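You operate a simulated robot arm through the tools that you are given. There is no shell and no other tool.

You run a simulated robot arm. Do the job below in one go: nothing can be reset, and whatever is moved stays where it is left.

## Task
Screw the tall yellow nut on the green fixture's corner stud.
Fine: it lies in the nuts drawer, which ends shut; run the nut down snug.

The check looks at the end state, three seconds after you hand in, the way a careful person would. Anything else that was tipped, shoved, dropped, spilled or broken makes it a failure.

## Robot
A 7-joint arm with a fingered hand, fixed in place. Base frame: the origin is at the foot of the arm, x ahead of it, y to its left, z up. Lengths are in m, angles in degrees, forces in N, time in s.
With the tool pointing down near the work surface it reaches from about 0.1 to 0.76 m from the base axis. Its first joint turns from -166.0 to 166.0 degrees. Payload 4.9 kg.
The tool frame sits at the grasp point between the pads (the TCP): z along the fingers, y along the line on which they close. The tips reach 0.032 m beyond it. The gripper opens to 0.192 m. The gripper's body begins 0.089 m behind the TCP. The gripper is a hand of 3 fingers: y runs from the thumb to the fingers, the wrist lies at [0, 0, -0.267] in the tool frame.
Orientation is that of the tool frame in the base frame, as a unit quaternion [x, y, z, w]. With the fingers straight down and closing along the base's y, the tool's x points along the base's -x, its y along +y and its z along -z.

## Interface
- The arm moves only by the tool nudge_tool. Its argument "increments" is a list of rows, each an object of numbers (a shift or turn left out is 0): "dx", "dy", "dz": the shift along the tool's x, y, z in m; "wx", "wy", "wz": the turn, a rotation vector about the tool's x, y, z in degrees. In form: [{"dx": .., "dy": .., "dz": .., "wx": .., "wy": .., "wz": ..}, ...]. A call has 1 to 20 rows; each row is the pose to reach, as a shift and turn from the pose commanded when the call began, along the tool's axes at that moment. Rows are played at 5 a second. More than 0.05 m and 8.6 degrees between two rows, and nothing of the call is played. A pose out of reach is approached as far as the arm can. The call stops where the force on the tool passes 50 N (or 10 N more than at its start, if that is more) or the arm is blocked; 0.2 s more then pass. In this call time passes only in rows, and 0.2 s behind the last. It gives the time, the measured TCP pose, the force on the tool (base axes), the opening and the grip force at its end, in the units of the frame above (readings bear some noise), with the torque about the TCP (base axes, N m) and any sound that the robot's microphone picked up.
- Cameras (640 x 400 px; columns grow to the right, rows downward): "scene" is fixed at [0.0517, 0.6507, 1.2305]; the picture's right is [0.17, -0.98, 0.00], its down [-0.51, -0.09, -0.85] and it looks along [0.84, 0.15, -0.52] (base axes); focal length 214 px, centre (320, 200). "wrist" rides on the gripper at [0.08, -0.046, -0.113] in the tool frame; the picture's right is [0.50, 0.87, 0.00], its down [-0.67, 0.39, -0.63] and it looks along [-0.55, 0.32, 0.78] (tool axes); focal length 226 px, centre (320, 200). There is no depth. A picture from a camera that has moved, and an enlarged one, comes with that camera's place and axes in the base frame and with its lens.
- get_image(camera): a new picture of that camera. No time passes.
- curl_fingers(finger1, finger2, thumb_bend): sets how far each is bent, from 0 (flat) to 1 (curled in); at 0.3 the hand is open as for a grip, at 0.7 the pads meet at the TCP. One left out holds its place. A second passes; each finger stops where it meets its share of the squeeze, and holds until it gets a number again. It is the only way to open and close the hand. It gives what a move gives, with no picture; readings hold the bend of each and the force on the fingers (four entries, about 0 where the hand has none), thumb and palm.
- enlarge(camera, box): a new picture of the part [left, top, right, bottom] of that camera's present view, enlarged. No time passes.
- sign_off(): hands the job in; it is judged then, once.

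Nothing tells you positions but the pictures and the camera data. Unless the task says otherwise, let go and move clear before handing in.

The tools are called by a JSON object that holds its "api" and its "payload". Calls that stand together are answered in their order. nudge_tool: Moves the arm, as the interface text tells. Its arguments: {"type":"object","properties":{"increments":{"type":"array","items":{"type":"object","properties":{"dx":{"type":"number"},"dy":{"type":"number"},"dz":{"type":"number"},"wx":{"type":"number"},"wy":{"type":"number"},"wz":{"type":"number"}}}}},"required":["increments"]} The other tools are called the same way: curl_fingers (finger1, finger2, thumb_bend) moves the fingers one by one; get_image (camera) takes a picture; enlarge (camera, box) takes an enlarged picture of a part of a camera's view; sign_off () hands the job in.

At the start:

```text
t: 0.0
tcp_pos: [0.4575, 0.2796, 1.0845]
tcp_rot: [0.0, 1.0, 0.0, 0.0]
ft_force: [0.0, 0.5, 0.6]
moment: [-0.01, -0.01, 0.03]
width: 0.192
grip_force: 0.1
shape: jaw
bend: [0.3, 0.3, 0.3]
finger forces: [0.1, 0.0, 0.0, 0.0, 0.0, 0.0]
```

scene: 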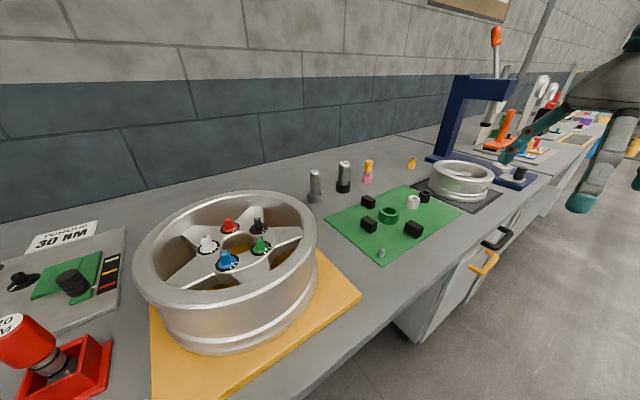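
wrist: 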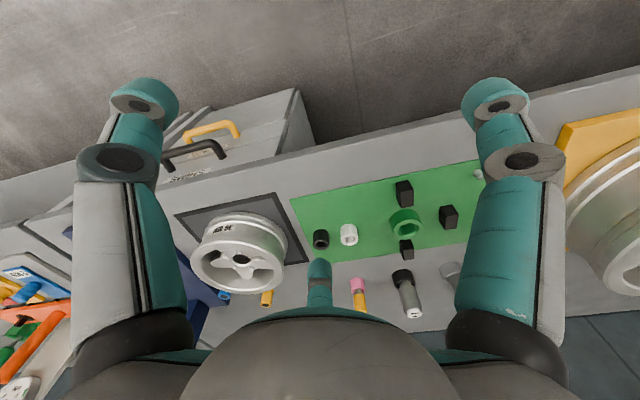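

I see a bench with a green fixture plate, wheels, a press and drawers with a yellow and a black handle. I'll look closer at the fixture and the drawers before moving.

{"api": "enlarge", "payload": {"camera": "scene", "box": [320, 170, 480, 270]}}

{"api": "enlarge", "payload": {"camera": "scene", "box": [390, 180, 550, 340]}}

{"api": "enlarge", "payload": {"camera": "wrist", "box": [140, 80, 340, 205]}}

{"api": "enlarge", "payload": {"camera": "wrist", "box": [290, 150, 490, 275]}}

```text
4.00 times, centred on (400, 220) of scene
camera zoom: at [0.0517, 0.6507, 1.2305], right [0.17, -0.98, 0.0], down [-0.51, -0.09, -0.85], along [0.84, 0.15, -0.52], focal length 858 px, centre (0, 120)
```

zoom: 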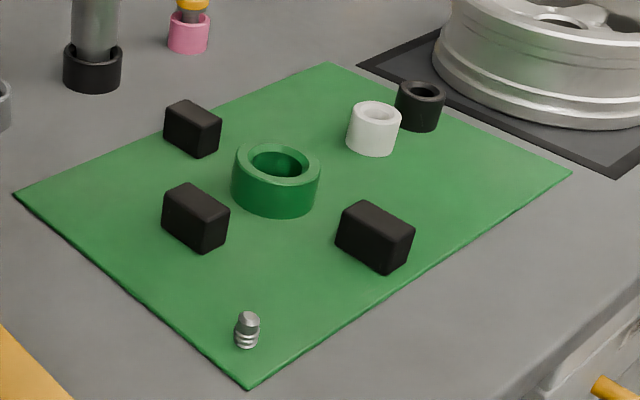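

```text
2.50 times, centred on (470, 260) of scene
camera zoom: at [0.0517, 0.6507, 1.2305], right [0.17, -0.98, 0.0], down [-0.51, -0.09, -0.85], along [0.84, 0.15, -0.52], focal length 536 px, centre (-55, 50)
```

zoom: 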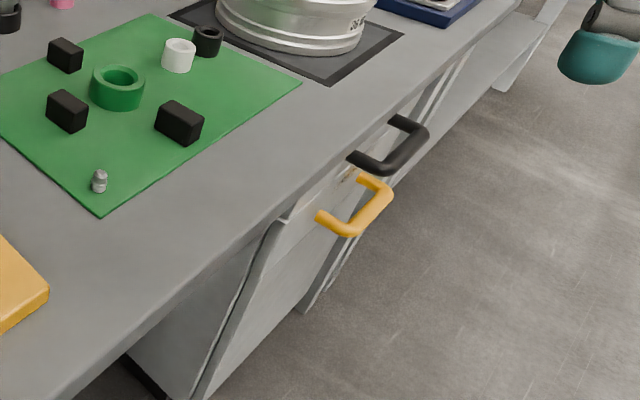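

```text
3.20 times, centred on (240, 142) of wrist
camera zoom: at [0.3784, 0.2344, 1.1973], right [-0.5, 0.87, 0.0], down [0.67, 0.39, 0.63], along [0.55, 0.32, -0.78], focal length 723 px, centre (576, 384)
```

zoom: 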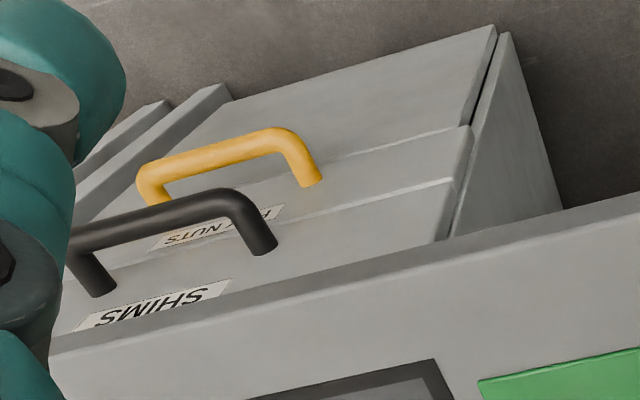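

```text
3.20 times, centred on (390, 212) of wrist
camera zoom: at [0.3784, 0.2344, 1.1973], right [-0.5, 0.87, 0.0], down [0.67, 0.39, 0.63], along [0.55, 0.32, -0.78], focal length 723 px, centre (96, 160)
```

zoom: 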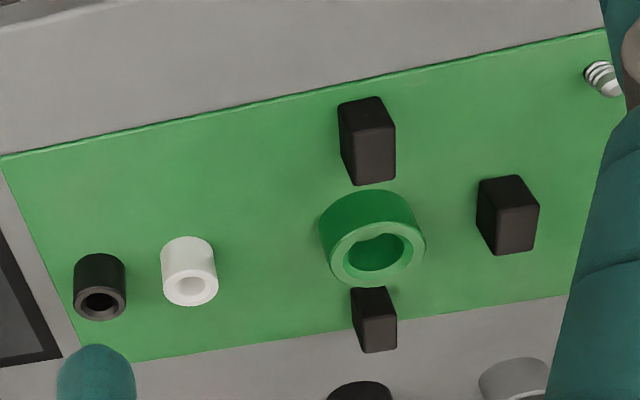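

The bench appears to run at 45° to the base axes, with its front edge facing the robot. The fixture plate is at z≈0.86, the stud near (0.426, 0.575), and the yellow NUTS drawer handle near (0.745, 0.16, 0.55). Next I'll look at the hand and surroundings more closely.

{"api": "enlarge", "payload": {"camera": "scene", "box": [480, 20, 640, 220]}}

{"api": "enlarge", "payload": {"camera": "scene", "box": [440, 210, 520, 290]}}

{"api": "enlarge", "payload": {"camera": "wrist", "box": [150, 110, 250, 190]}}

{"api": "enlarge", "payload": {"camera": "scene", "box": [360, 230, 400, 270]}}

{"api": "enlarge", "payload": {"camera": "scene", "box": [0, 210, 140, 400]}}

```text
2.00 times, centred on (560, 120) of scene
camera zoom: at [0.0517, 0.6507, 1.2305], right [0.17, -0.98, 0.0], down [-0.51, -0.09, -0.85], along [0.84, 0.15, -0.52], focal length 429 px, centre (-160, 360)
```

zoom: 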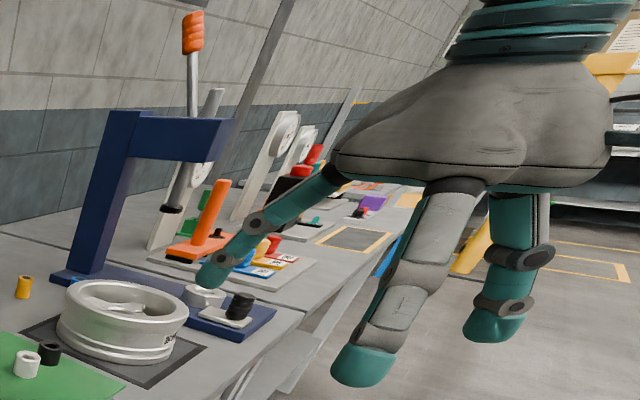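

```text
5.00 times, centred on (480, 250) of scene
camera zoom: at [0.0517, 0.6507, 1.2305], right [0.17, -0.98, 0.0], down [-0.51, -0.09, -0.85], along [0.84, 0.15, -0.52], focal length 1072 px, centre (-480, -50)
```

zoom: 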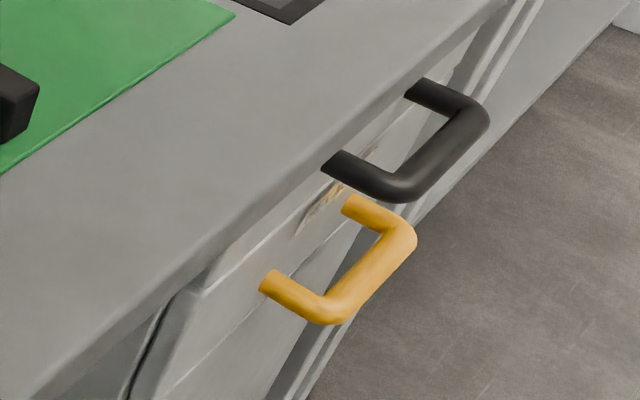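

```text
5.00 times, centred on (200, 150) of wrist
camera zoom: at [0.3784, 0.2344, 1.1973], right [-0.5, 0.87, 0.0], down [0.67, 0.39, 0.63], along [0.55, 0.32, -0.78], focal length 1130 px, centre (920, 450)
```

zoom: 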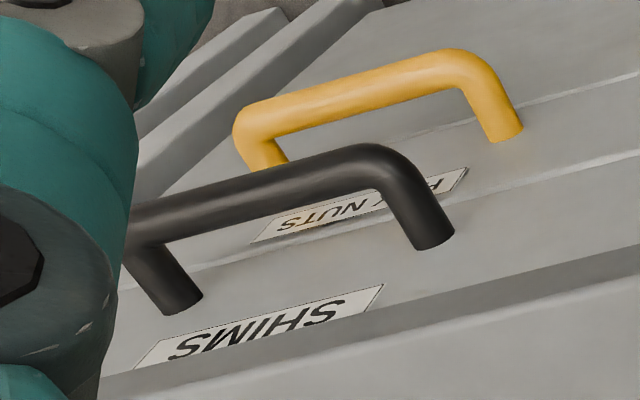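

```text
10.00 times, centred on (380, 250) of scene
camera zoom: at [0.0517, 0.6507, 1.2305], right [0.17, -0.98, 0.0], down [-0.51, -0.09, -0.85], along [0.84, 0.15, -0.52], focal length 2145 px, centre (-280, -300)
```

zoom: 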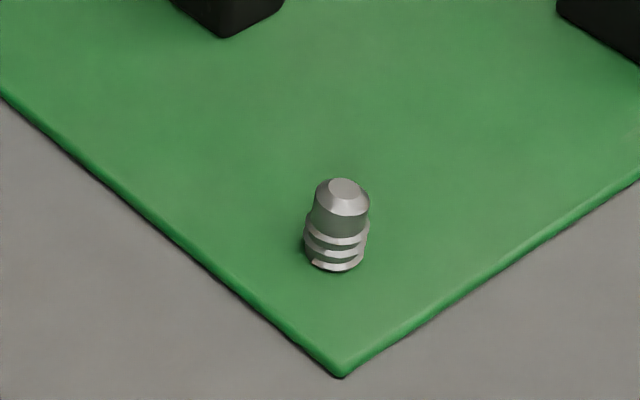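

```text
2.11 times, centred on (70, 305) of scene
camera zoom: at [0.0517, 0.6507, 1.2305], right [0.17, -0.98, 0.0], down [-0.51, -0.09, -0.85], along [0.84, 0.15, -0.52], focal length 452 px, centre (846, -21)
```

zoom: 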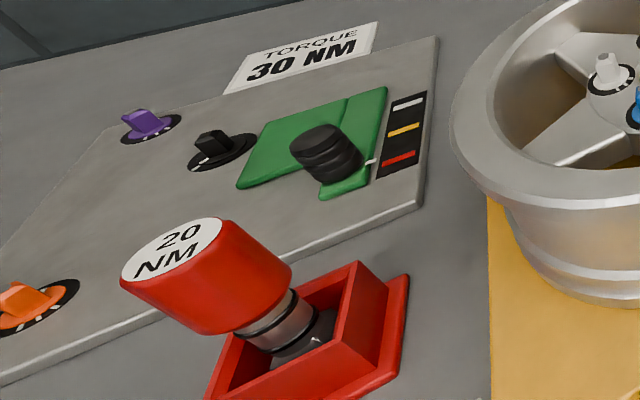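

The hand has three fingers at 120° spacing, with the thumb at tool −y. The bench runs along (0.707, −0.707), its front edge is about 0.60 m from the base axis, and the yellow handle bar is near z 0.55. I'll move to in front of the drawers, turned square to the bench, and look again.

{"api": "nudge_tool", "payload": {"increments": [{"dx": -0.013, "dy": -0.036, "dz": 0.012, "wz": 4.5}, {"dx": -0.026, "dy": -0.072, "dz": 0.024, "wz": 9}, {"dx": -0.039, "dy": -0.107, "dz": 0.036, "wz": 13.5}, {"dx": -0.052, "dy": -0.143, "dz": 0.048, "wz": 18}, {"dx": -0.065, "dy": -0.179, "dz": 0.06, "wz": 22.5}, {"dx": -0.078, "dy": -0.215, "dz": 0.072, "wz": 27}, {"dx": -0.091, "dy": -0.25, "dz": 0.084, "wz": 31.5}, {"dx": -0.104, "dy": -0.286, "dz": 0.096, "wz": 36}, {"dx": -0.117, "dy": -0.321, "dz": 0.108, "wz": 40.5}, {"dx": -0.13, "dy": -0.357, "dz": 0.12, "wz": 45}]}}

{"api": "get_image", "payload": {"camera": "wrist"}}

{"api": "get_image", "payload": {"camera": "scene"}}

```text
t: 2.2
tcp_pos: [0.5908, -0.0792, 0.9664]
tcp_rot: [0.383, 0.924, 0.0, 0.001]
ft_force: [0.6, 0.1, 0.8]
moment: [-0.01, 0.05, -0.03]
width: 0.192
grip_force: 0.1
shape: jaw
bend: [0.3, 0.3, 0.3]
finger forces: [0.1, 0.0, 0.0, 0.0, 0.0, 0.1]
```

```text
taken
camera wrist: at [0.502, -0.054, 1.0778], right [0.26, 0.97, 0.0], down [0.75, -0.2, 0.63], along [0.61, -0.16, -0.77], focal length 226 px, centre (320, 200)
```

wrist: 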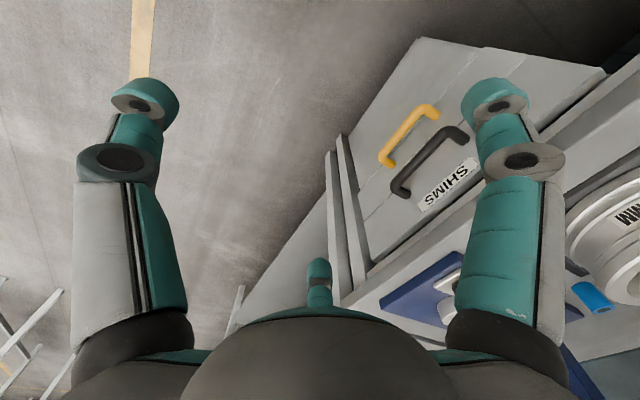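

```text
taken
```

scene: 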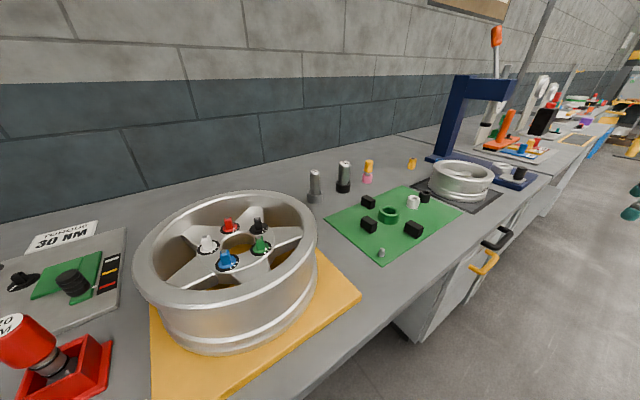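

The move went cleanly, and I can now see the drawer unit from above. I'll enlarge it to fix the handle positions.

{"api": "enlarge", "payload": {"camera": "wrist", "box": [320, 30, 520, 230]}}

{"api": "enlarge", "payload": {"camera": "wrist", "box": [370, 90, 490, 220]}}

```text
2.00 times, centred on (420, 130) of wrist
camera zoom: at [0.502, -0.054, 1.0778], right [0.26, 0.97, 0.0], down [0.75, -0.2, 0.63], along [0.61, -0.16, -0.77], focal length 452 px, centre (120, 340)
```

zoom: 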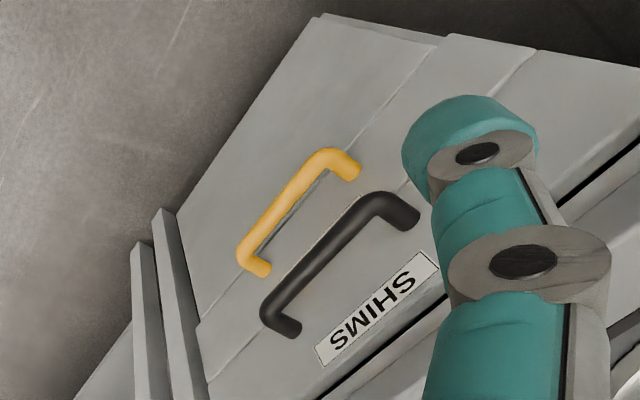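

```text
3.08 times, centred on (430, 155) of wrist
camera zoom: at [0.502, -0.054, 1.0778], right [0.26, 0.97, 0.0], down [0.75, -0.2, 0.63], along [0.61, -0.16, -0.77], focal length 696 px, centre (-18, 338)
```

zoom: 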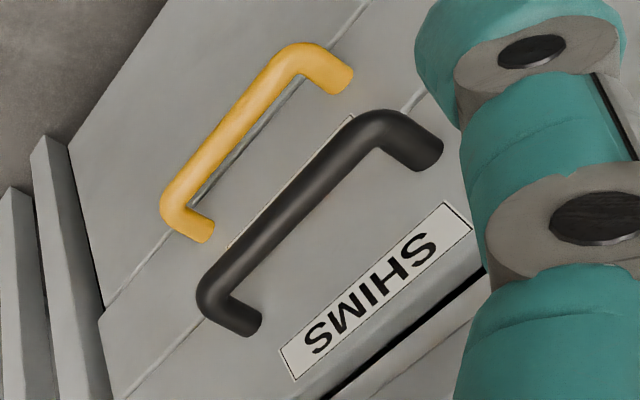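

The yellow bar's centre comes out at about (0.767, 0.077, 0.55), with the bar running parallel to the bench and the black bar about 0.13 m above it. I'll tilt the hand toward the drawer front and lower it partway, then check.

{"api": "nudge_tool", "payload": {"increments": [{"dx": -0.002, "dy": 0.0, "dz": 0.03, "wx": -6}, {"dx": -0.004, "dy": 0.0, "dz": 0.06, "wx": -12}, {"dx": -0.006, "dy": 0.0, "dz": 0.09, "wx": -18}, {"dx": -0.008, "dy": 0.0, "dz": 0.12, "wx": -24}, {"dx": -0.01, "dy": 0.0, "dz": 0.15, "wx": -30}, {"dx": -0.012, "dy": 0.0, "dz": 0.18, "wx": -36}]}}

{"api": "get_image", "payload": {"camera": "wrist"}}

{"api": "get_image", "payload": {"camera": "scene"}}

```text
t: 3.6
tcp_pos: [0.5963, -0.0855, 0.7871]
tcp_rot: [0.365, 0.878, 0.285, 0.12]
ft_force: [0.8, -0.8, 1.0]
moment: [-0.01, 0.07, 0.03]
width: 0.1918
grip_force: 0.1
shape: jaw
bend: [0.3, 0.3, 0.3]
finger forces: [0.0, 0.0, 0.1, 0.1, 0.0, 0.1]
```

```text
taken
camera wrist: at [0.4676, -0.1025, 0.8503], right [0.14, 0.85, 0.51], down [0.43, -0.52, 0.74], along [0.89, 0.12, -0.44], focal length 226 px, centre (320, 200)
```

wrist: 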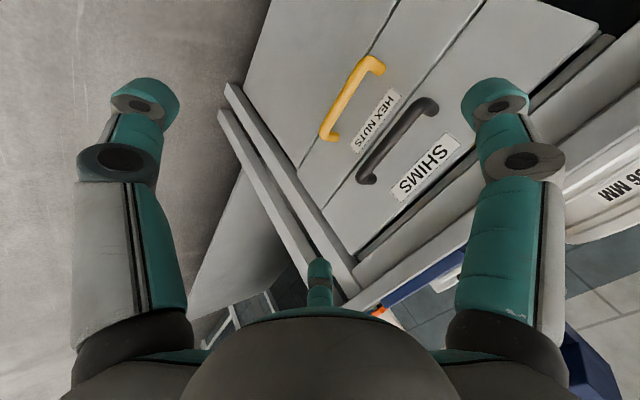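

```text
taken
```

scene: 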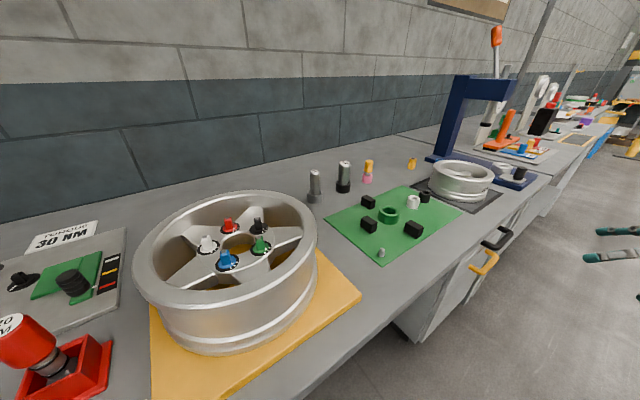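

The HEX NUTS label on the yellow-handled drawer is now readable, so I have the right drawer. I'll tilt further to 65° and come down in front of the bar.

{"api": "nudge_tool", "payload": {"increments": [{"dx": -0.001, "dy": -0.004, "dz": 0.04, "wx": -6}, {"dx": -0.002, "dy": -0.008, "dz": 0.08, "wx": -12}, {"dx": -0.003, "dy": -0.012, "dz": 0.12, "wx": -18}, {"dx": -0.005, "dy": -0.017, "dz": 0.16, "wx": -24}, {"dx": -0.006, "dy": -0.021, "dz": 0.197, "wx": -29}]}}

{"api": "get_image", "payload": {"camera": "wrist"}}

{"api": "get_image", "payload": {"camera": "scene"}}

```text
t: 4.8
tcp_pos: [0.6722, -0.0178, 0.6151]
tcp_rot: [0.322, 0.779, 0.497, 0.207]
ft_force: [0.4, -0.3, 0.3]
moment: [-0.05, 0.1, 0.1]
width: 0.1922
grip_force: 0.1
shape: jaw
bend: [0.3, 0.3, 0.3]
finger forces: [0.0, 0.1, 0.1, 0.1, 0.1, 0.0]
```

```text
taken
camera wrist: at [0.5298, -0.0479, 0.6205], right [-0.1, 0.61, 0.78], down [0.18, -0.76, 0.62], along [0.98, 0.2, -0.04], focal length 226 px, centre (320, 200)
```

wrist: 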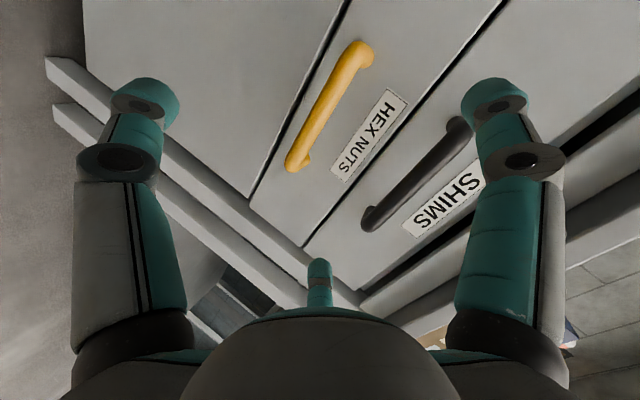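

```text
taken
```

scene: 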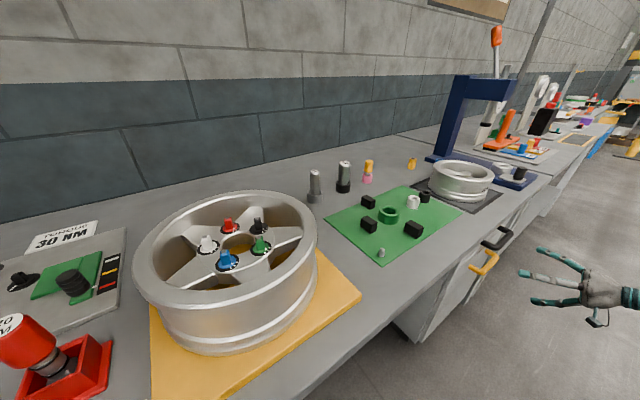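

The yellow bar lies straight ahead on the tool axis, about 0.145 m off. I'll advance 0.125 m along the tool axis so the bar sits just past the grasp point.

{"api": "nudge_tool", "payload": {"increments": [{"dz": 0.025}, {"dz": 0.05}, {"dz": 0.075}, {"dz": 0.1}, {"dz": 0.125}]}}

{"api": "get_image", "payload": {"camera": "wrist"}}

{"api": "enlarge", "payload": {"camera": "scene", "box": [430, 200, 590, 320]}}

```text
t: 6.0
tcp_pos: [0.7499, 0.061, 0.561]
tcp_rot: [0.323, 0.779, 0.496, 0.207]
ft_force: [0.3, -0.9, -0.2]
moment: [-0.03, -0.02, 0.01]
width: 0.1917
grip_force: 0.0
shape: jaw
bend: [0.3, 0.3, 0.3]
finger forces: [0.0, 0.0, 0.0, 0.1, 0.1, 0.1]
```

```text
taken
camera wrist: at [0.6084, 0.0317, 0.5664], right [-0.1, 0.61, 0.78], down [0.19, -0.76, 0.62], along [0.98, 0.2, -0.04], focal length 226 px, centre (320, 200)
```

wrist: 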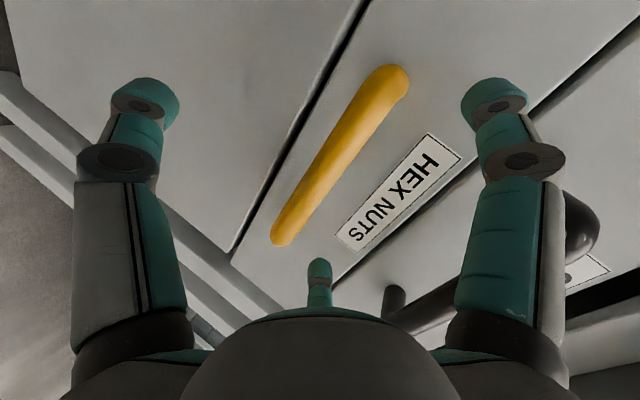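

```text
3.33 times, centred on (510, 260) of scene
camera zoom: at [0.0517, 0.6507, 1.2305], right [0.17, -0.98, 0.0], down [-0.51, -0.09, -0.85], along [0.84, 0.15, -0.52], focal length 715 px, centre (-313, 0)
```

zoom: 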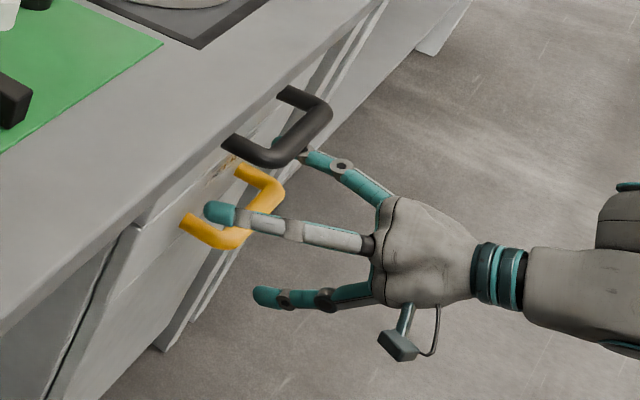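

The bar sits between the two fingers above and the thumb below, about 0.02 m beyond the grasp point. I'll close the hand on it.

{"api": "curl_fingers", "payload": {"finger1": 0.62, "finger2": 0.62, "thumb_bend": 0.68}}

{"api": "get_image", "payload": {"camera": "wrist"}}

{"api": "enlarge", "payload": {"camera": "scene", "box": [430, 200, 590, 320]}}

```text
t: 7.0
tcp_pos: [0.751, 0.0604, 0.5612]
tcp_rot: [0.323, 0.78, 0.495, 0.205]
ft_force: [2.9, 0.6, 1.4]
moment: [0.03, -0.04, -0.02]
width: 0.0316
grip_force: 4.5
shape: fingers
bend: [0.6, 0.6, 0.66]
finger forces: [2.6, 2.7, 0.1, 0.0, 3.3, 0.1]
```

```text
taken
camera wrist: at [0.608, 0.0314, 0.5664], right [-0.1, 0.61, 0.78], down [0.19, -0.76, 0.62], along [0.98, 0.2, -0.04], focal length 226 px, centre (320, 200)
```

wrist: 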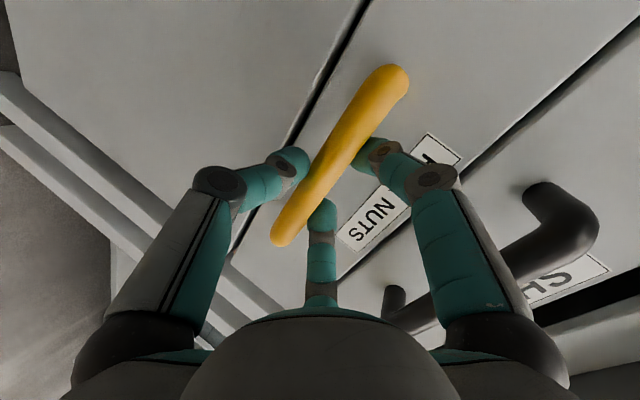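

```text
3.33 times, centred on (510, 260) of scene
camera zoom: at [0.0517, 0.6507, 1.2305], right [0.17, -0.98, 0.0], down [-0.51, -0.09, -0.85], along [0.84, 0.15, -0.52], focal length 715 px, centre (-313, 0)
```

zoom: 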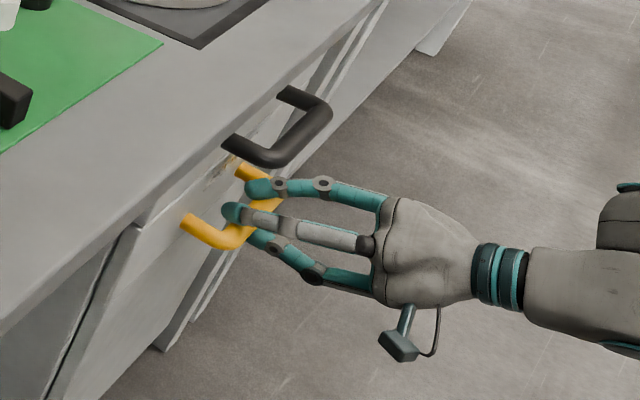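

All three fingers touch the bar, though lightly. I'll squeeze further before pulling.

{"api": "curl_fingers", "payload": {"finger1": 0.75, "finger2": 0.75, "thumb_bend": 0.8}}

{"api": "get_image", "payload": {"camera": "wrist"}}

```text
t: 8.0
tcp_pos: [0.7489, 0.0615, 0.5594]
tcp_rot: [0.324, 0.779, 0.496, 0.205]
ft_force: [2.2, -5.8, -10.8]
moment: [-0.24, 0.08, -0.09]
width: 0.0248
grip_force: 21.8
shape: fingers
bend: [0.63, 0.63, 0.66]
finger forces: [8.2, 8.2, 0.0, 0.0, 27.0, 0.0]
```

```text
taken
camera wrist: at [0.6069, 0.0313, 0.5652], right [-0.09, 0.61, 0.78], down [0.19, -0.76, 0.62], along [0.98, 0.2, -0.04], focal length 226 px, centre (320, 200)
```

wrist: 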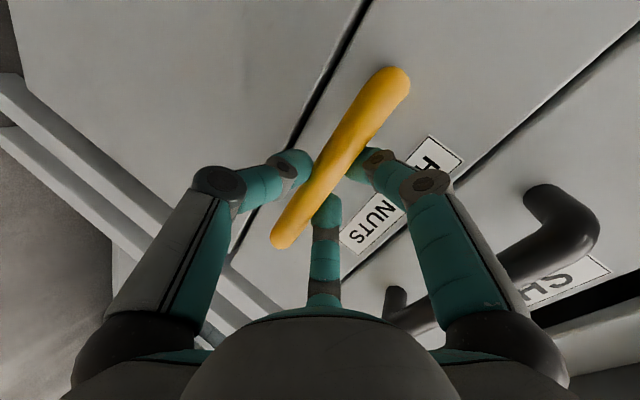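

The grip is firm at about 22 N. I'll pull the drawer straight out a short way first to test it.

{"api": "nudge_tool", "payload": {"increments": [{"dy": -0.0042, "dz": -0.0091}, {"dy": -0.0085, "dz": -0.0181}, {"dy": -0.0127, "dz": -0.0272}, {"dy": -0.0169, "dz": -0.0362}]}}

{"api": "get_image", "payload": {"camera": "wrist"}}

{"api": "enlarge", "payload": {"camera": "scene", "box": [430, 200, 590, 320]}}

```text
t: 9.0
tcp_pos: [0.7205, 0.0314, 0.5596]
tcp_rot: [0.322, 0.78, 0.496, 0.205]
ft_force: [-7.2, 5.0, -5.7]
moment: [0.0, 0.16, 0.15]
width: 0.0253
grip_force: 21.7
shape: fingers
bend: [0.63, 0.63, 0.66]
finger forces: [9.3, 9.2, 0.0, 0.0, 24.9, 0.0]
```

```text
taken
camera wrist: at [0.5797, 0.0022, 0.5644], right [-0.09, 0.61, 0.79], down [0.19, -0.76, 0.62], along [0.98, 0.21, -0.04], focal length 226 px, centre (320, 200)
```

wrist: 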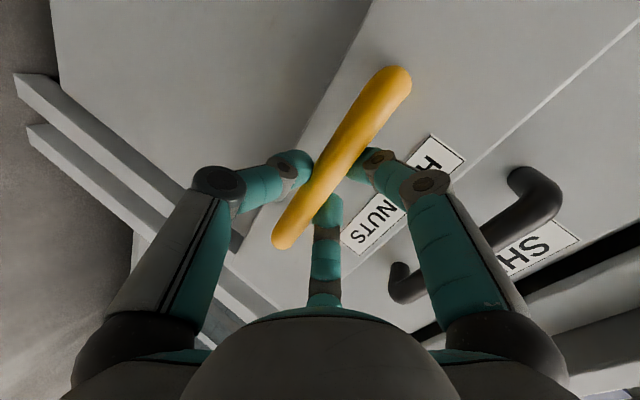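

```text
3.33 times, centred on (510, 260) of scene
camera zoom: at [0.0517, 0.6507, 1.2305], right [0.17, -0.98, 0.0], down [-0.51, -0.09, -0.85], along [0.84, 0.15, -0.52], focal length 715 px, centre (-313, 0)
```

zoom: 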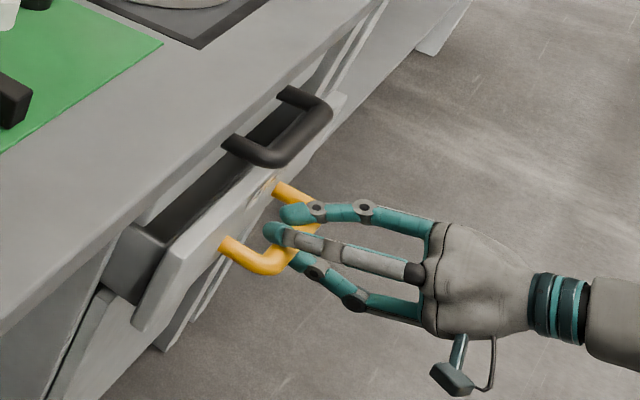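

The drawer slides out smoothly with a low pull force. I'll keep pulling slowly, about 0.16 m more.

{"api": "nudge_tool", "payload": {"increments": [{"dy": -0.0051, "dz": -0.0109}, {"dy": -0.0102, "dz": -0.0218}, {"dy": -0.0152, "dz": -0.0326}, {"dy": -0.0203, "dz": -0.0435}, {"dy": -0.0254, "dz": -0.0544}, {"dy": -0.0305, "dz": -0.0653}, {"dy": -0.0355, "dz": -0.0761}, {"dy": -0.0406, "dz": -0.087}, {"dy": -0.0457, "dz": -0.0979}, {"dy": -0.0508, "dz": -0.1088}, {"dy": -0.0558, "dz": -0.1196}, {"dy": -0.0609, "dz": -0.1305}, {"dy": -0.066, "dz": -0.1414}]}}

{"api": "get_image", "payload": {"camera": "scene"}}

{"api": "enlarge", "payload": {"camera": "scene", "box": [430, 200, 590, 320]}}

```text
t: 11.8
tcp_pos: [0.6093, -0.0783, 0.5595]
tcp_rot: [0.324, 0.779, 0.496, 0.204]
ft_force: [-2.6, -0.1, -15.9]
moment: [-0.28, 0.31, 0.02]
width: 0.0246
grip_force: 22.8
shape: fingers
bend: [0.63, 0.63, 0.65]
finger forces: [7.9, 8.2, 0.0, 0.0, 29.4, 0.0]
```

```text
taken
```

scene: 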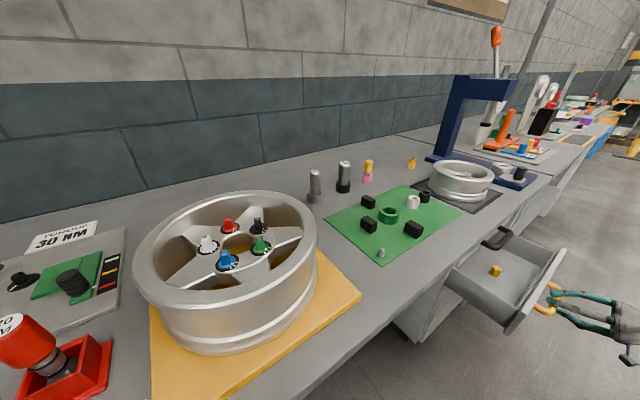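

```text
3.33 times, centred on (510, 260) of scene
camera zoom: at [0.0517, 0.6507, 1.2305], right [0.17, -0.98, 0.0], down [-0.51, -0.09, -0.85], along [0.84, 0.15, -0.52], focal length 715 px, centre (-313, 0)
```

zoom: 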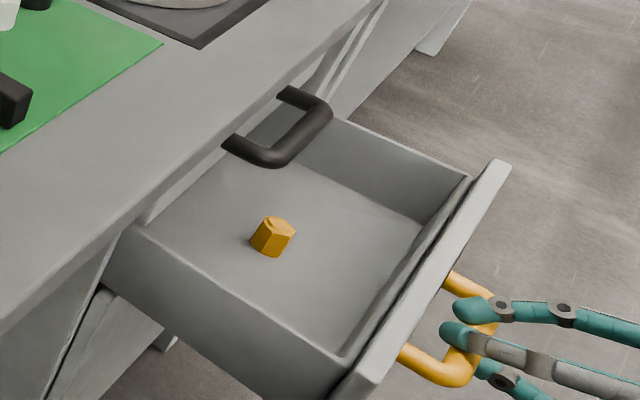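

I can see the yellow hex nut standing in the drawer at about (0.76, 0.05, 0.53), still close under the bench edge. I'll pull the drawer out about 0.11 m more so the hand can reach straight down on the nut.

{"api": "nudge_tool", "payload": {"increments": [{"dy": -0.0051, "dz": -0.0086}, {"dy": -0.0094, "dz": -0.0177}, {"dy": -0.0136, "dz": -0.0268}, {"dy": -0.0178, "dz": -0.0358}, {"dy": -0.0221, "dz": -0.0449}, {"dy": -0.0263, "dz": -0.054}, {"dy": -0.0305, "dz": -0.063}, {"dy": -0.0347, "dz": -0.0721}, {"dy": -0.039, "dz": -0.0811}, {"dy": -0.0432, "dz": -0.0902}, {"dy": -0.0474, "dz": -0.0993}]}}

{"api": "get_image", "payload": {"camera": "scene"}}

{"api": "enlarge", "payload": {"camera": "scene", "box": [430, 210, 590, 330]}}

```text
t: 14.2
tcp_pos: [0.5333, -0.1567, 0.5597]
tcp_rot: [0.323, 0.78, 0.496, 0.205]
ft_force: [-2.8, -1.4, -9.9]
moment: [-0.13, 0.16, 0.01]
width: 0.0244
grip_force: 21.5
shape: fingers
bend: [0.63, 0.63, 0.66]
finger forces: [8.5, 8.7, 0.0, 0.0, 26.6, 0.0]
```

```text
taken
```

scene: 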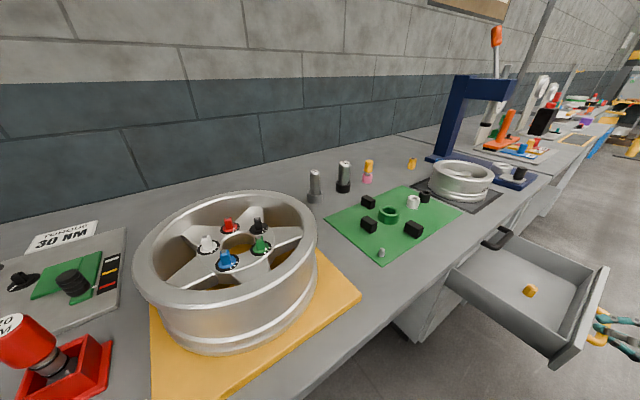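

```text
3.33 times, centred on (510, 270) of scene
camera zoom: at [0.0517, 0.6507, 1.2305], right [0.17, -0.98, 0.0], down [-0.51, -0.09, -0.85], along [0.84, 0.15, -0.52], focal length 715 px, centre (-313, -33)
```

zoom: 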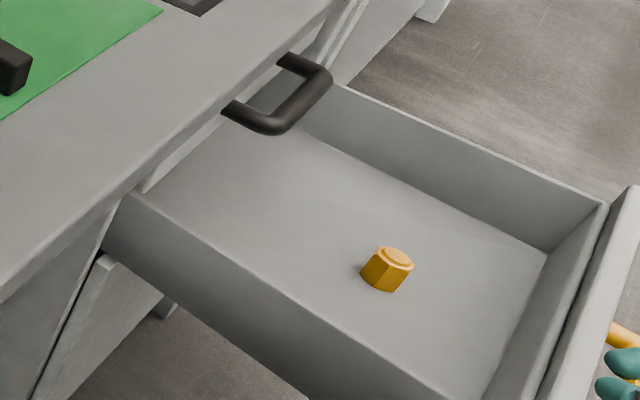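

The drawer is now about 0.31 m open and the nut stands clear of the bench edge near (0.686, −0.03). I'll release the handle.

{"api": "curl_fingers", "payload": {"finger1": 0.3, "finger2": 0.3, "thumb_bend": 0.3}}

{"api": "get_image", "payload": {"camera": "wrist"}}

{"api": "enlarge", "payload": {"camera": "scene", "box": [480, 210, 640, 370]}}

```text
t: 15.2
tcp_pos: [0.5336, -0.1552, 0.5595]
tcp_rot: [0.323, 0.779, 0.496, 0.206]
ft_force: [-0.5, 0.3, 0.5]
moment: [0.0, 0.0, -0.02]
width: 0.1676
grip_force: 0.0
shape: fingers
bend: [0.3, 0.3, 0.3]
finger forces: [0.0, 0.0, 0.0, 0.0, 0.1, 0.0]
```

```text
taken
camera wrist: at [0.3914, -0.1852, 0.5652], right [-0.09, 0.61, 0.78], down [0.19, -0.76, 0.62], along [0.98, 0.2, -0.04], focal length 226 px, centre (320, 200)
```

wrist: 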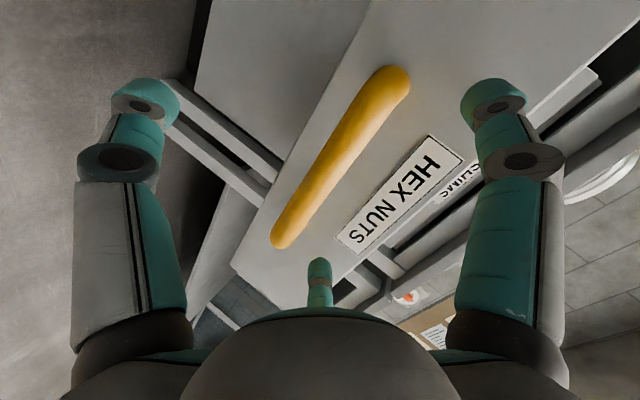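

```text
2.50 times, centred on (560, 290) of scene
camera zoom: at [0.0517, 0.6507, 1.2305], right [0.17, -0.98, 0.0], down [-0.51, -0.09, -0.85], along [0.84, 0.15, -0.52], focal length 536 px, centre (-280, -25)
```

zoom: 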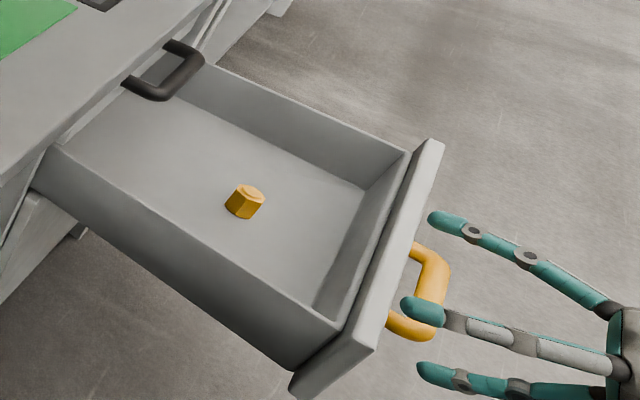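

The handle is free and the drawer stayed put. I'll back off along the tool axis, then rise and bring the hand back to pointing straight down.

{"api": "nudge_tool", "payload": {"increments": [{"dz": -0.03}, {"dz": -0.06}, {"dz": -0.09}, {"dy": 0.029, "dz": -0.1035, "wx": 8.1}, {"dy": 0.058, "dz": -0.1171, "wx": 16.2}, {"dy": 0.087, "dz": -0.1306, "wx": 24.3}, {"dy": 0.116, "dz": -0.1442, "wx": 32.4}, {"dy": 0.145, "dz": -0.1577, "wx": 40.5}, {"dy": 0.174, "dz": -0.1712, "wx": 48.6}, {"dy": 0.203, "dz": -0.1848, "wx": 56.7}, {"dy": 0.232, "dz": -0.1983, "wx": 64.8}]}}

{"api": "get_image", "payload": {"camera": "wrist"}}

{"api": "get_image", "payload": {"camera": "scene"}}

```text
t: 17.6
tcp_pos: [0.4798, -0.2147, 0.8552]
tcp_rot: [0.383, 0.924, 0.0, 0.0]
ft_force: [0.0, 0.3, -1.0]
moment: [0.01, -0.01, -0.01]
width: 0.1681
grip_force: 0.0
shape: fingers
bend: [0.3, 0.3, 0.3]
finger forces: [0.0, 0.1, 0.1, 0.1, 0.1, 0.1]
```

```text
taken
camera wrist: at [0.3908, -0.1904, 0.968], right [0.26, 0.97, 0.0], down [0.75, -0.2, 0.63], along [0.61, -0.16, -0.78], focal length 226 px, centre (320, 200)
```

wrist: 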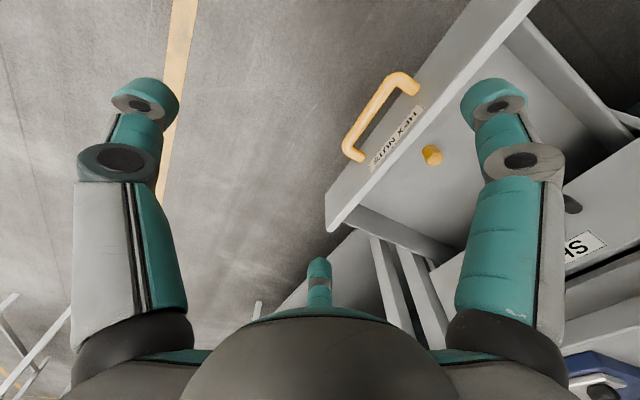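

```text
taken
```

scene: 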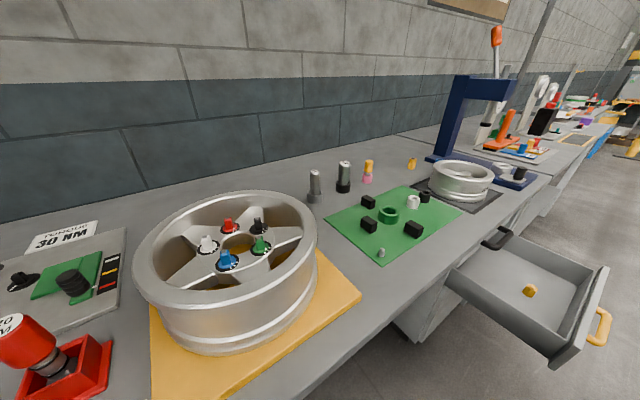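

The nut is visible over the drawer front in the wrist view. I'll enlarge it to check how it stands and its size.

{"api": "enlarge", "payload": {"camera": "wrist", "box": [400, 130, 464, 180]}}

{"api": "enlarge", "payload": {"camera": "scene", "box": [505, 270, 553, 310]}}

```text
8.00 times, centred on (432, 155) of wrist
camera zoom: at [0.3908, -0.1904, 0.968], right [0.26, 0.97, 0.0], down [0.75, -0.2, 0.63], along [0.61, -0.16, -0.78], focal length 1808 px, centre (-576, 560)
```

zoom: 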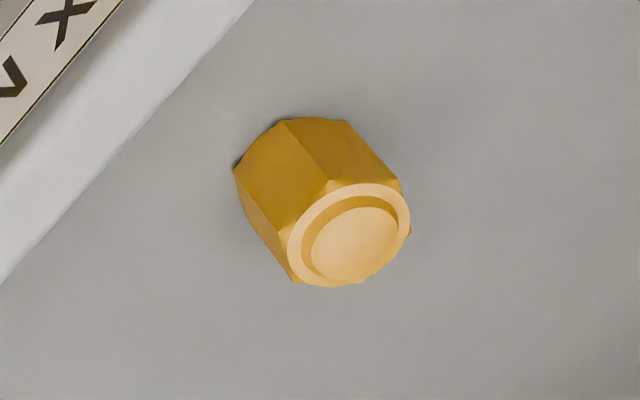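

```text
10.00 times, centred on (529, 290) of scene
camera zoom: at [0.0517, 0.6507, 1.2305], right [0.17, -0.98, 0.0], down [-0.51, -0.09, -0.85], along [0.84, 0.15, -0.52], focal length 2145 px, centre (-1770, -700)
```

zoom: 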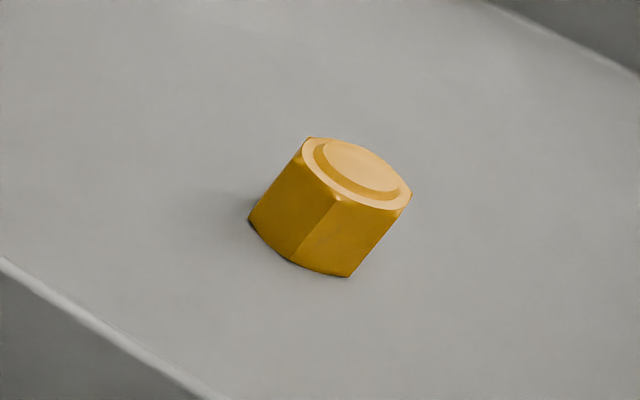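

The nut stands upright with its bossed, closed end up and is about 30 mm across flats and 36 mm tall. Its flats already line up with my three fingers at this yaw, so I'll move above it in the drawer.

{"api": "nudge_tool", "payload": {"increments": [{"dx": 0, "dy": 0.04, "dz": 0.01}, {"dx": 0, "dy": 0.08, "dz": 0.02}, {"dx": 0, "dy": 0.12, "dz": 0.03}, {"dx": 0, "dy": 0.16, "dz": 0.05}, {"dx": -0.001, "dy": 0.2, "dz": 0.07}, {"dx": -0.001, "dy": 0.24, "dz": 0.1}, {"dx": -0.001, "dy": 0.277, "dz": 0.125}]}}

{"api": "get_image", "payload": {"camera": "wrist"}}

{"api": "enlarge", "payload": {"camera": "scene", "box": [440, 170, 640, 370]}}

```text
t: 19.2
tcp_pos: [0.6725, -0.0184, 0.7263]
tcp_rot: [0.383, 0.924, 0.002, 0.002]
ft_force: [0.2, 0.3, 0.4]
moment: [0.01, 0.04, 0.04]
width: 0.1679
grip_force: 0.0
shape: fingers
bend: [0.3, 0.3, 0.3]
finger forces: [0.1, 0.0, 0.1, 0.1, 0.1, 0.1]
```

```text
taken
camera wrist: at [0.5837, 0.006, 0.8389], right [0.26, 0.97, 0.0], down [0.75, -0.2, 0.63], along [0.61, -0.16, -0.77], focal length 226 px, centre (320, 200)
```

wrist: 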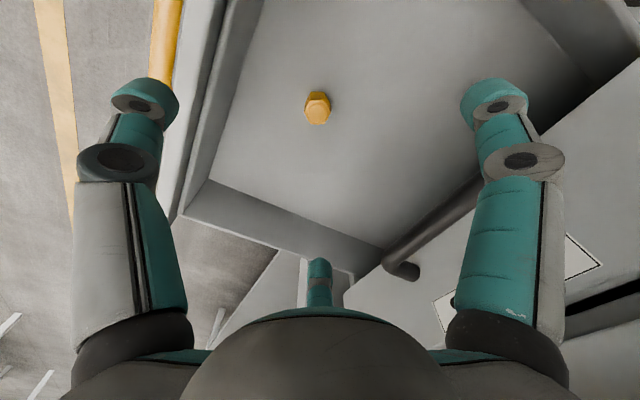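

```text
2.00 times, centred on (540, 270) of scene
camera zoom: at [0.0517, 0.6507, 1.2305], right [0.17, -0.98, 0.0], down [-0.51, -0.09, -0.85], along [0.84, 0.15, -0.52], focal length 429 px, centre (-120, 60)
```

zoom: 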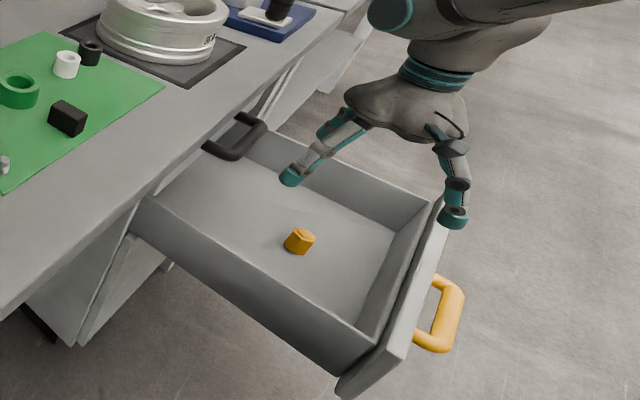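

The nut sits almost exactly on the tool axis. I'll enlarge the view to refine the centring.

{"api": "enlarge", "payload": {"camera": "wrist", "box": [288, 87, 352, 127]}}

```text
10.00 times, centred on (320, 107) of wrist
camera zoom: at [0.5837, 0.006, 0.8389], right [0.26, 0.97, 0.0], down [0.75, -0.2, 0.63], along [0.61, -0.16, -0.77], focal length 2261 px, centre (320, 1130)
```

zoom: 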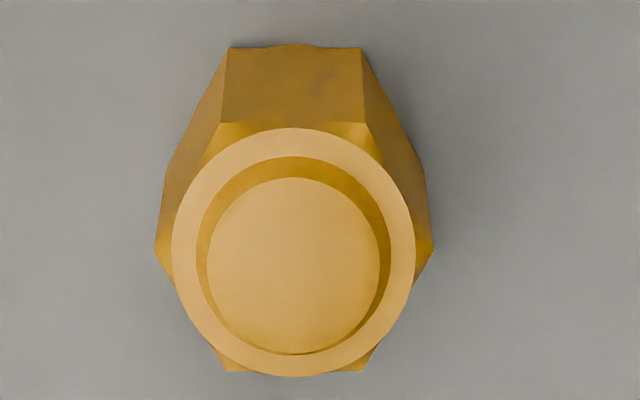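

The nut's flats match the finger directions and it is centred within about 3 mm. I'll pre-close the fingers to fit inside the drawer, then look again.

{"api": "curl_fingers", "payload": {"finger1": 0.5, "finger2": 0.5, "thumb_bend": 0.5}}

{"api": "nudge_tool", "payload": {"increments": [{"dx": -0.001, "dy": -0.001, "dz": 0.03}, {"dx": -0.0017, "dy": -0.003, "dz": 0.06}, {"dx": -0.0017, "dy": -0.003, "dz": 0.09}]}}

{"api": "get_image", "payload": {"camera": "wrist"}}

{"api": "enlarge", "payload": {"camera": "scene", "box": [480, 200, 620, 340]}}

```text
t: 20.2
tcp_pos: [0.6703, -0.018, 0.7258]
tcp_rot: [0.382, 0.924, 0.001, 0.001]
ft_force: [-0.2, 0.2, 0.2]
moment: [-0.01, 0.01, 0.01]
width: 0.085
grip_force: 0.1
shape: fingers
bend: [0.5, 0.5, 0.5]
finger forces: [0.0, 0.0, 0.0, 0.0, 0.1, 0.1]
```

```text
t: 21.0
tcp_pos: [0.6704, -0.0228, 0.6376]
tcp_rot: [0.382, 0.924, 0.001, 0.001]
ft_force: [-0.1, 0.3, 1.6]
moment: [0.05, 0.03, 0.0]
width: 0.0849
grip_force: 0.0
shape: fingers
bend: [0.5, 0.5, 0.5]
finger forces: [0.0, 0.1, 0.0, 0.1, 0.0, 0.0]
```

```text
taken
camera wrist: at [0.5826, 0.0007, 0.7503], right [0.26, 0.97, 0.0], down [0.75, -0.2, 0.63], along [0.61, -0.16, -0.77], focal length 226 px, centre (320, 200)
```

wrist: 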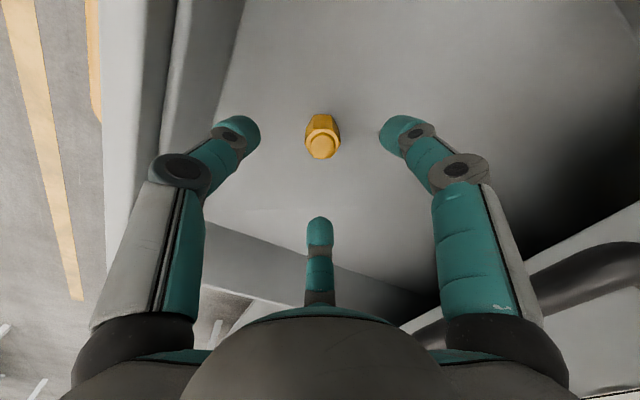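

```text
2.86 times, centred on (550, 270) of scene
camera zoom: at [0.0517, 0.6507, 1.2305], right [0.17, -0.98, 0.0], down [-0.51, -0.09, -0.85], along [0.84, 0.15, -0.52], focal length 613 px, centre (-337, 0)
```

zoom: 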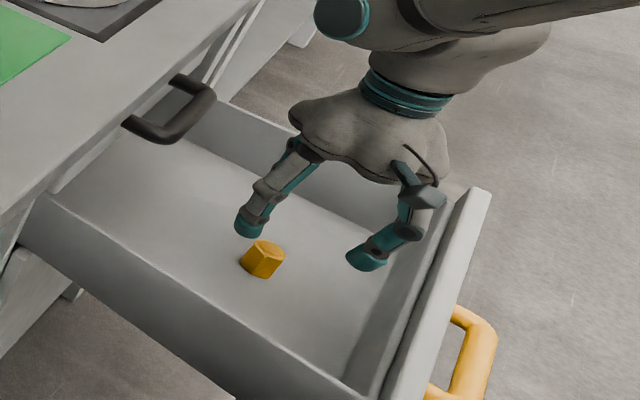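

The nut is between the pre-shaped fingers. I'll zoom in to refine the centring before going lower.

{"api": "enlarge", "payload": {"camera": "wrist", "box": [280, 100, 360, 175]}}

{"api": "enlarge", "payload": {"camera": "scene", "box": [520, 235, 570, 275]}}

```text
5.33 times, centred on (320, 138) of wrist
camera zoom: at [0.5826, 0.0007, 0.7503], right [0.26, 0.97, 0.0], down [0.75, -0.2, 0.63], along [0.61, -0.16, -0.77], focal length 1206 px, centre (320, 533)
```

zoom: 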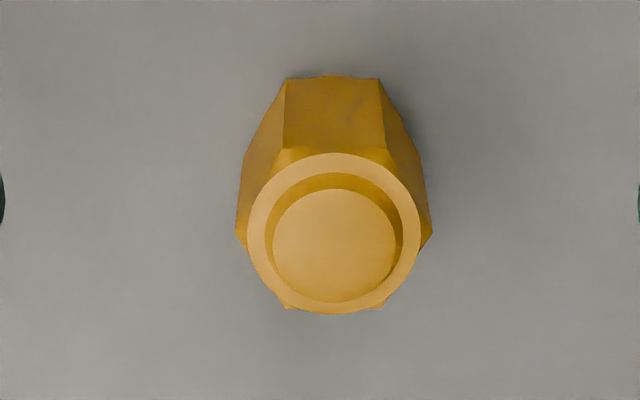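

```text
10.00 times, centred on (545, 255) of scene
camera zoom: at [0.0517, 0.6507, 1.2305], right [0.17, -0.98, 0.0], down [-0.51, -0.09, -0.85], along [0.84, 0.15, -0.52], focal length 2145 px, centre (-1930, -350)
```

zoom: 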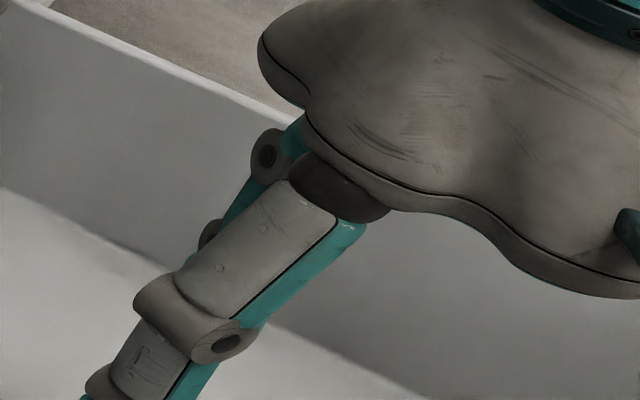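

The nut's top is near z 0.556, with an offset of about 2 mm on the tool axis. I'll correct for that and lower partway, watching the force.

{"api": "nudge_tool", "payload": {"increments": [{"dx": 0.001, "dy": 0.001, "dz": 0.02}, {"dx": 0.002, "dy": 0.0015, "dz": 0.045}]}}

{"api": "get_image", "payload": {"camera": "wrist"}}

{"api": "enlarge", "payload": {"camera": "wrist", "box": [220, 100, 420, 250]}}

{"api": "enlarge", "payload": {"camera": "scene", "box": [490, 230, 590, 310]}}

```text
t: 21.6
tcp_pos: [0.6732, -0.0197, 0.5938]
tcp_rot: [0.383, 0.924, 0.002, 0.001]
ft_force: [0.2, 0.3, 0.8]
moment: [-0.01, 0.05, 0.0]
width: 0.0847
grip_force: 0.1
shape: fingers
bend: [0.5, 0.5, 0.5]
finger forces: [0.0, 0.0, 0.0, 0.0, 0.0, 0.0]
```

```text
taken
camera wrist: at [0.5846, 0.0036, 0.7063], right [0.26, 0.97, 0.0], down [0.75, -0.2, 0.63], along [0.61, -0.16, -0.77], focal length 226 px, centre (320, 200)
```

wrist: 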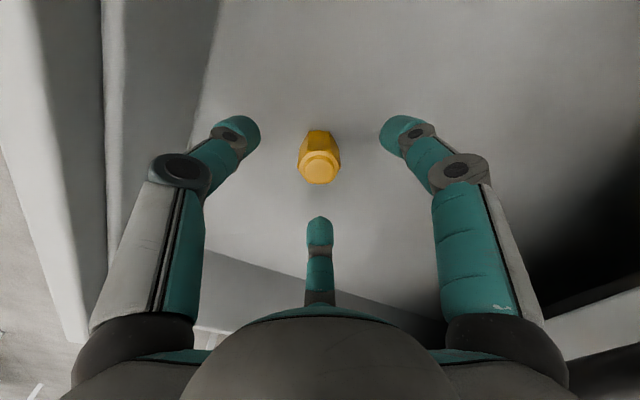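

```text
2.67 times, centred on (320, 175) of wrist
camera zoom: at [0.5846, 0.0036, 0.7063], right [0.26, 0.97, 0.0], down [0.75, -0.2, 0.63], along [0.61, -0.16, -0.77], focal length 603 px, centre (320, 267)
```

zoom: 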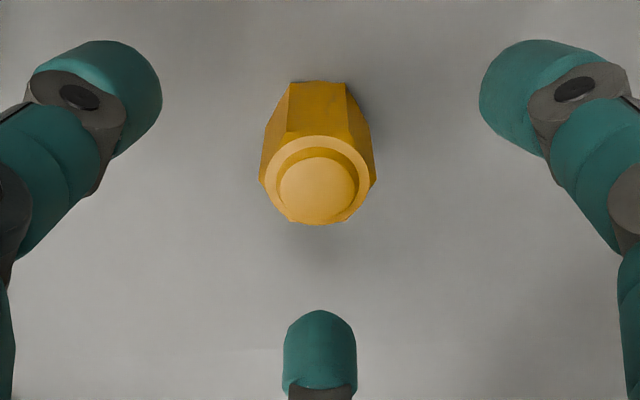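

```text
5.00 times, centred on (540, 270) of scene
camera zoom: at [0.0517, 0.6507, 1.2305], right [0.17, -0.98, 0.0], down [-0.51, -0.09, -0.85], along [0.84, 0.15, -0.52], focal length 1072 px, centre (-780, -150)
```

zoom: 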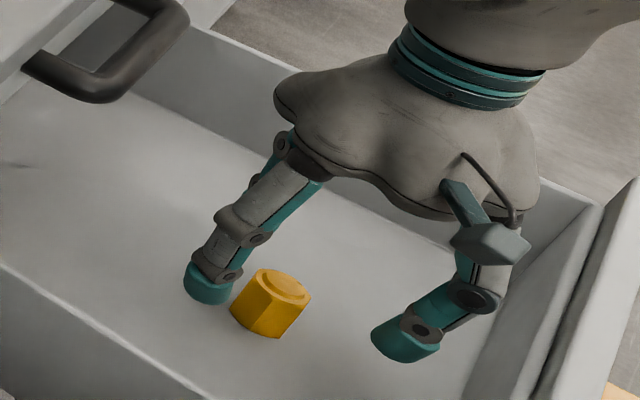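

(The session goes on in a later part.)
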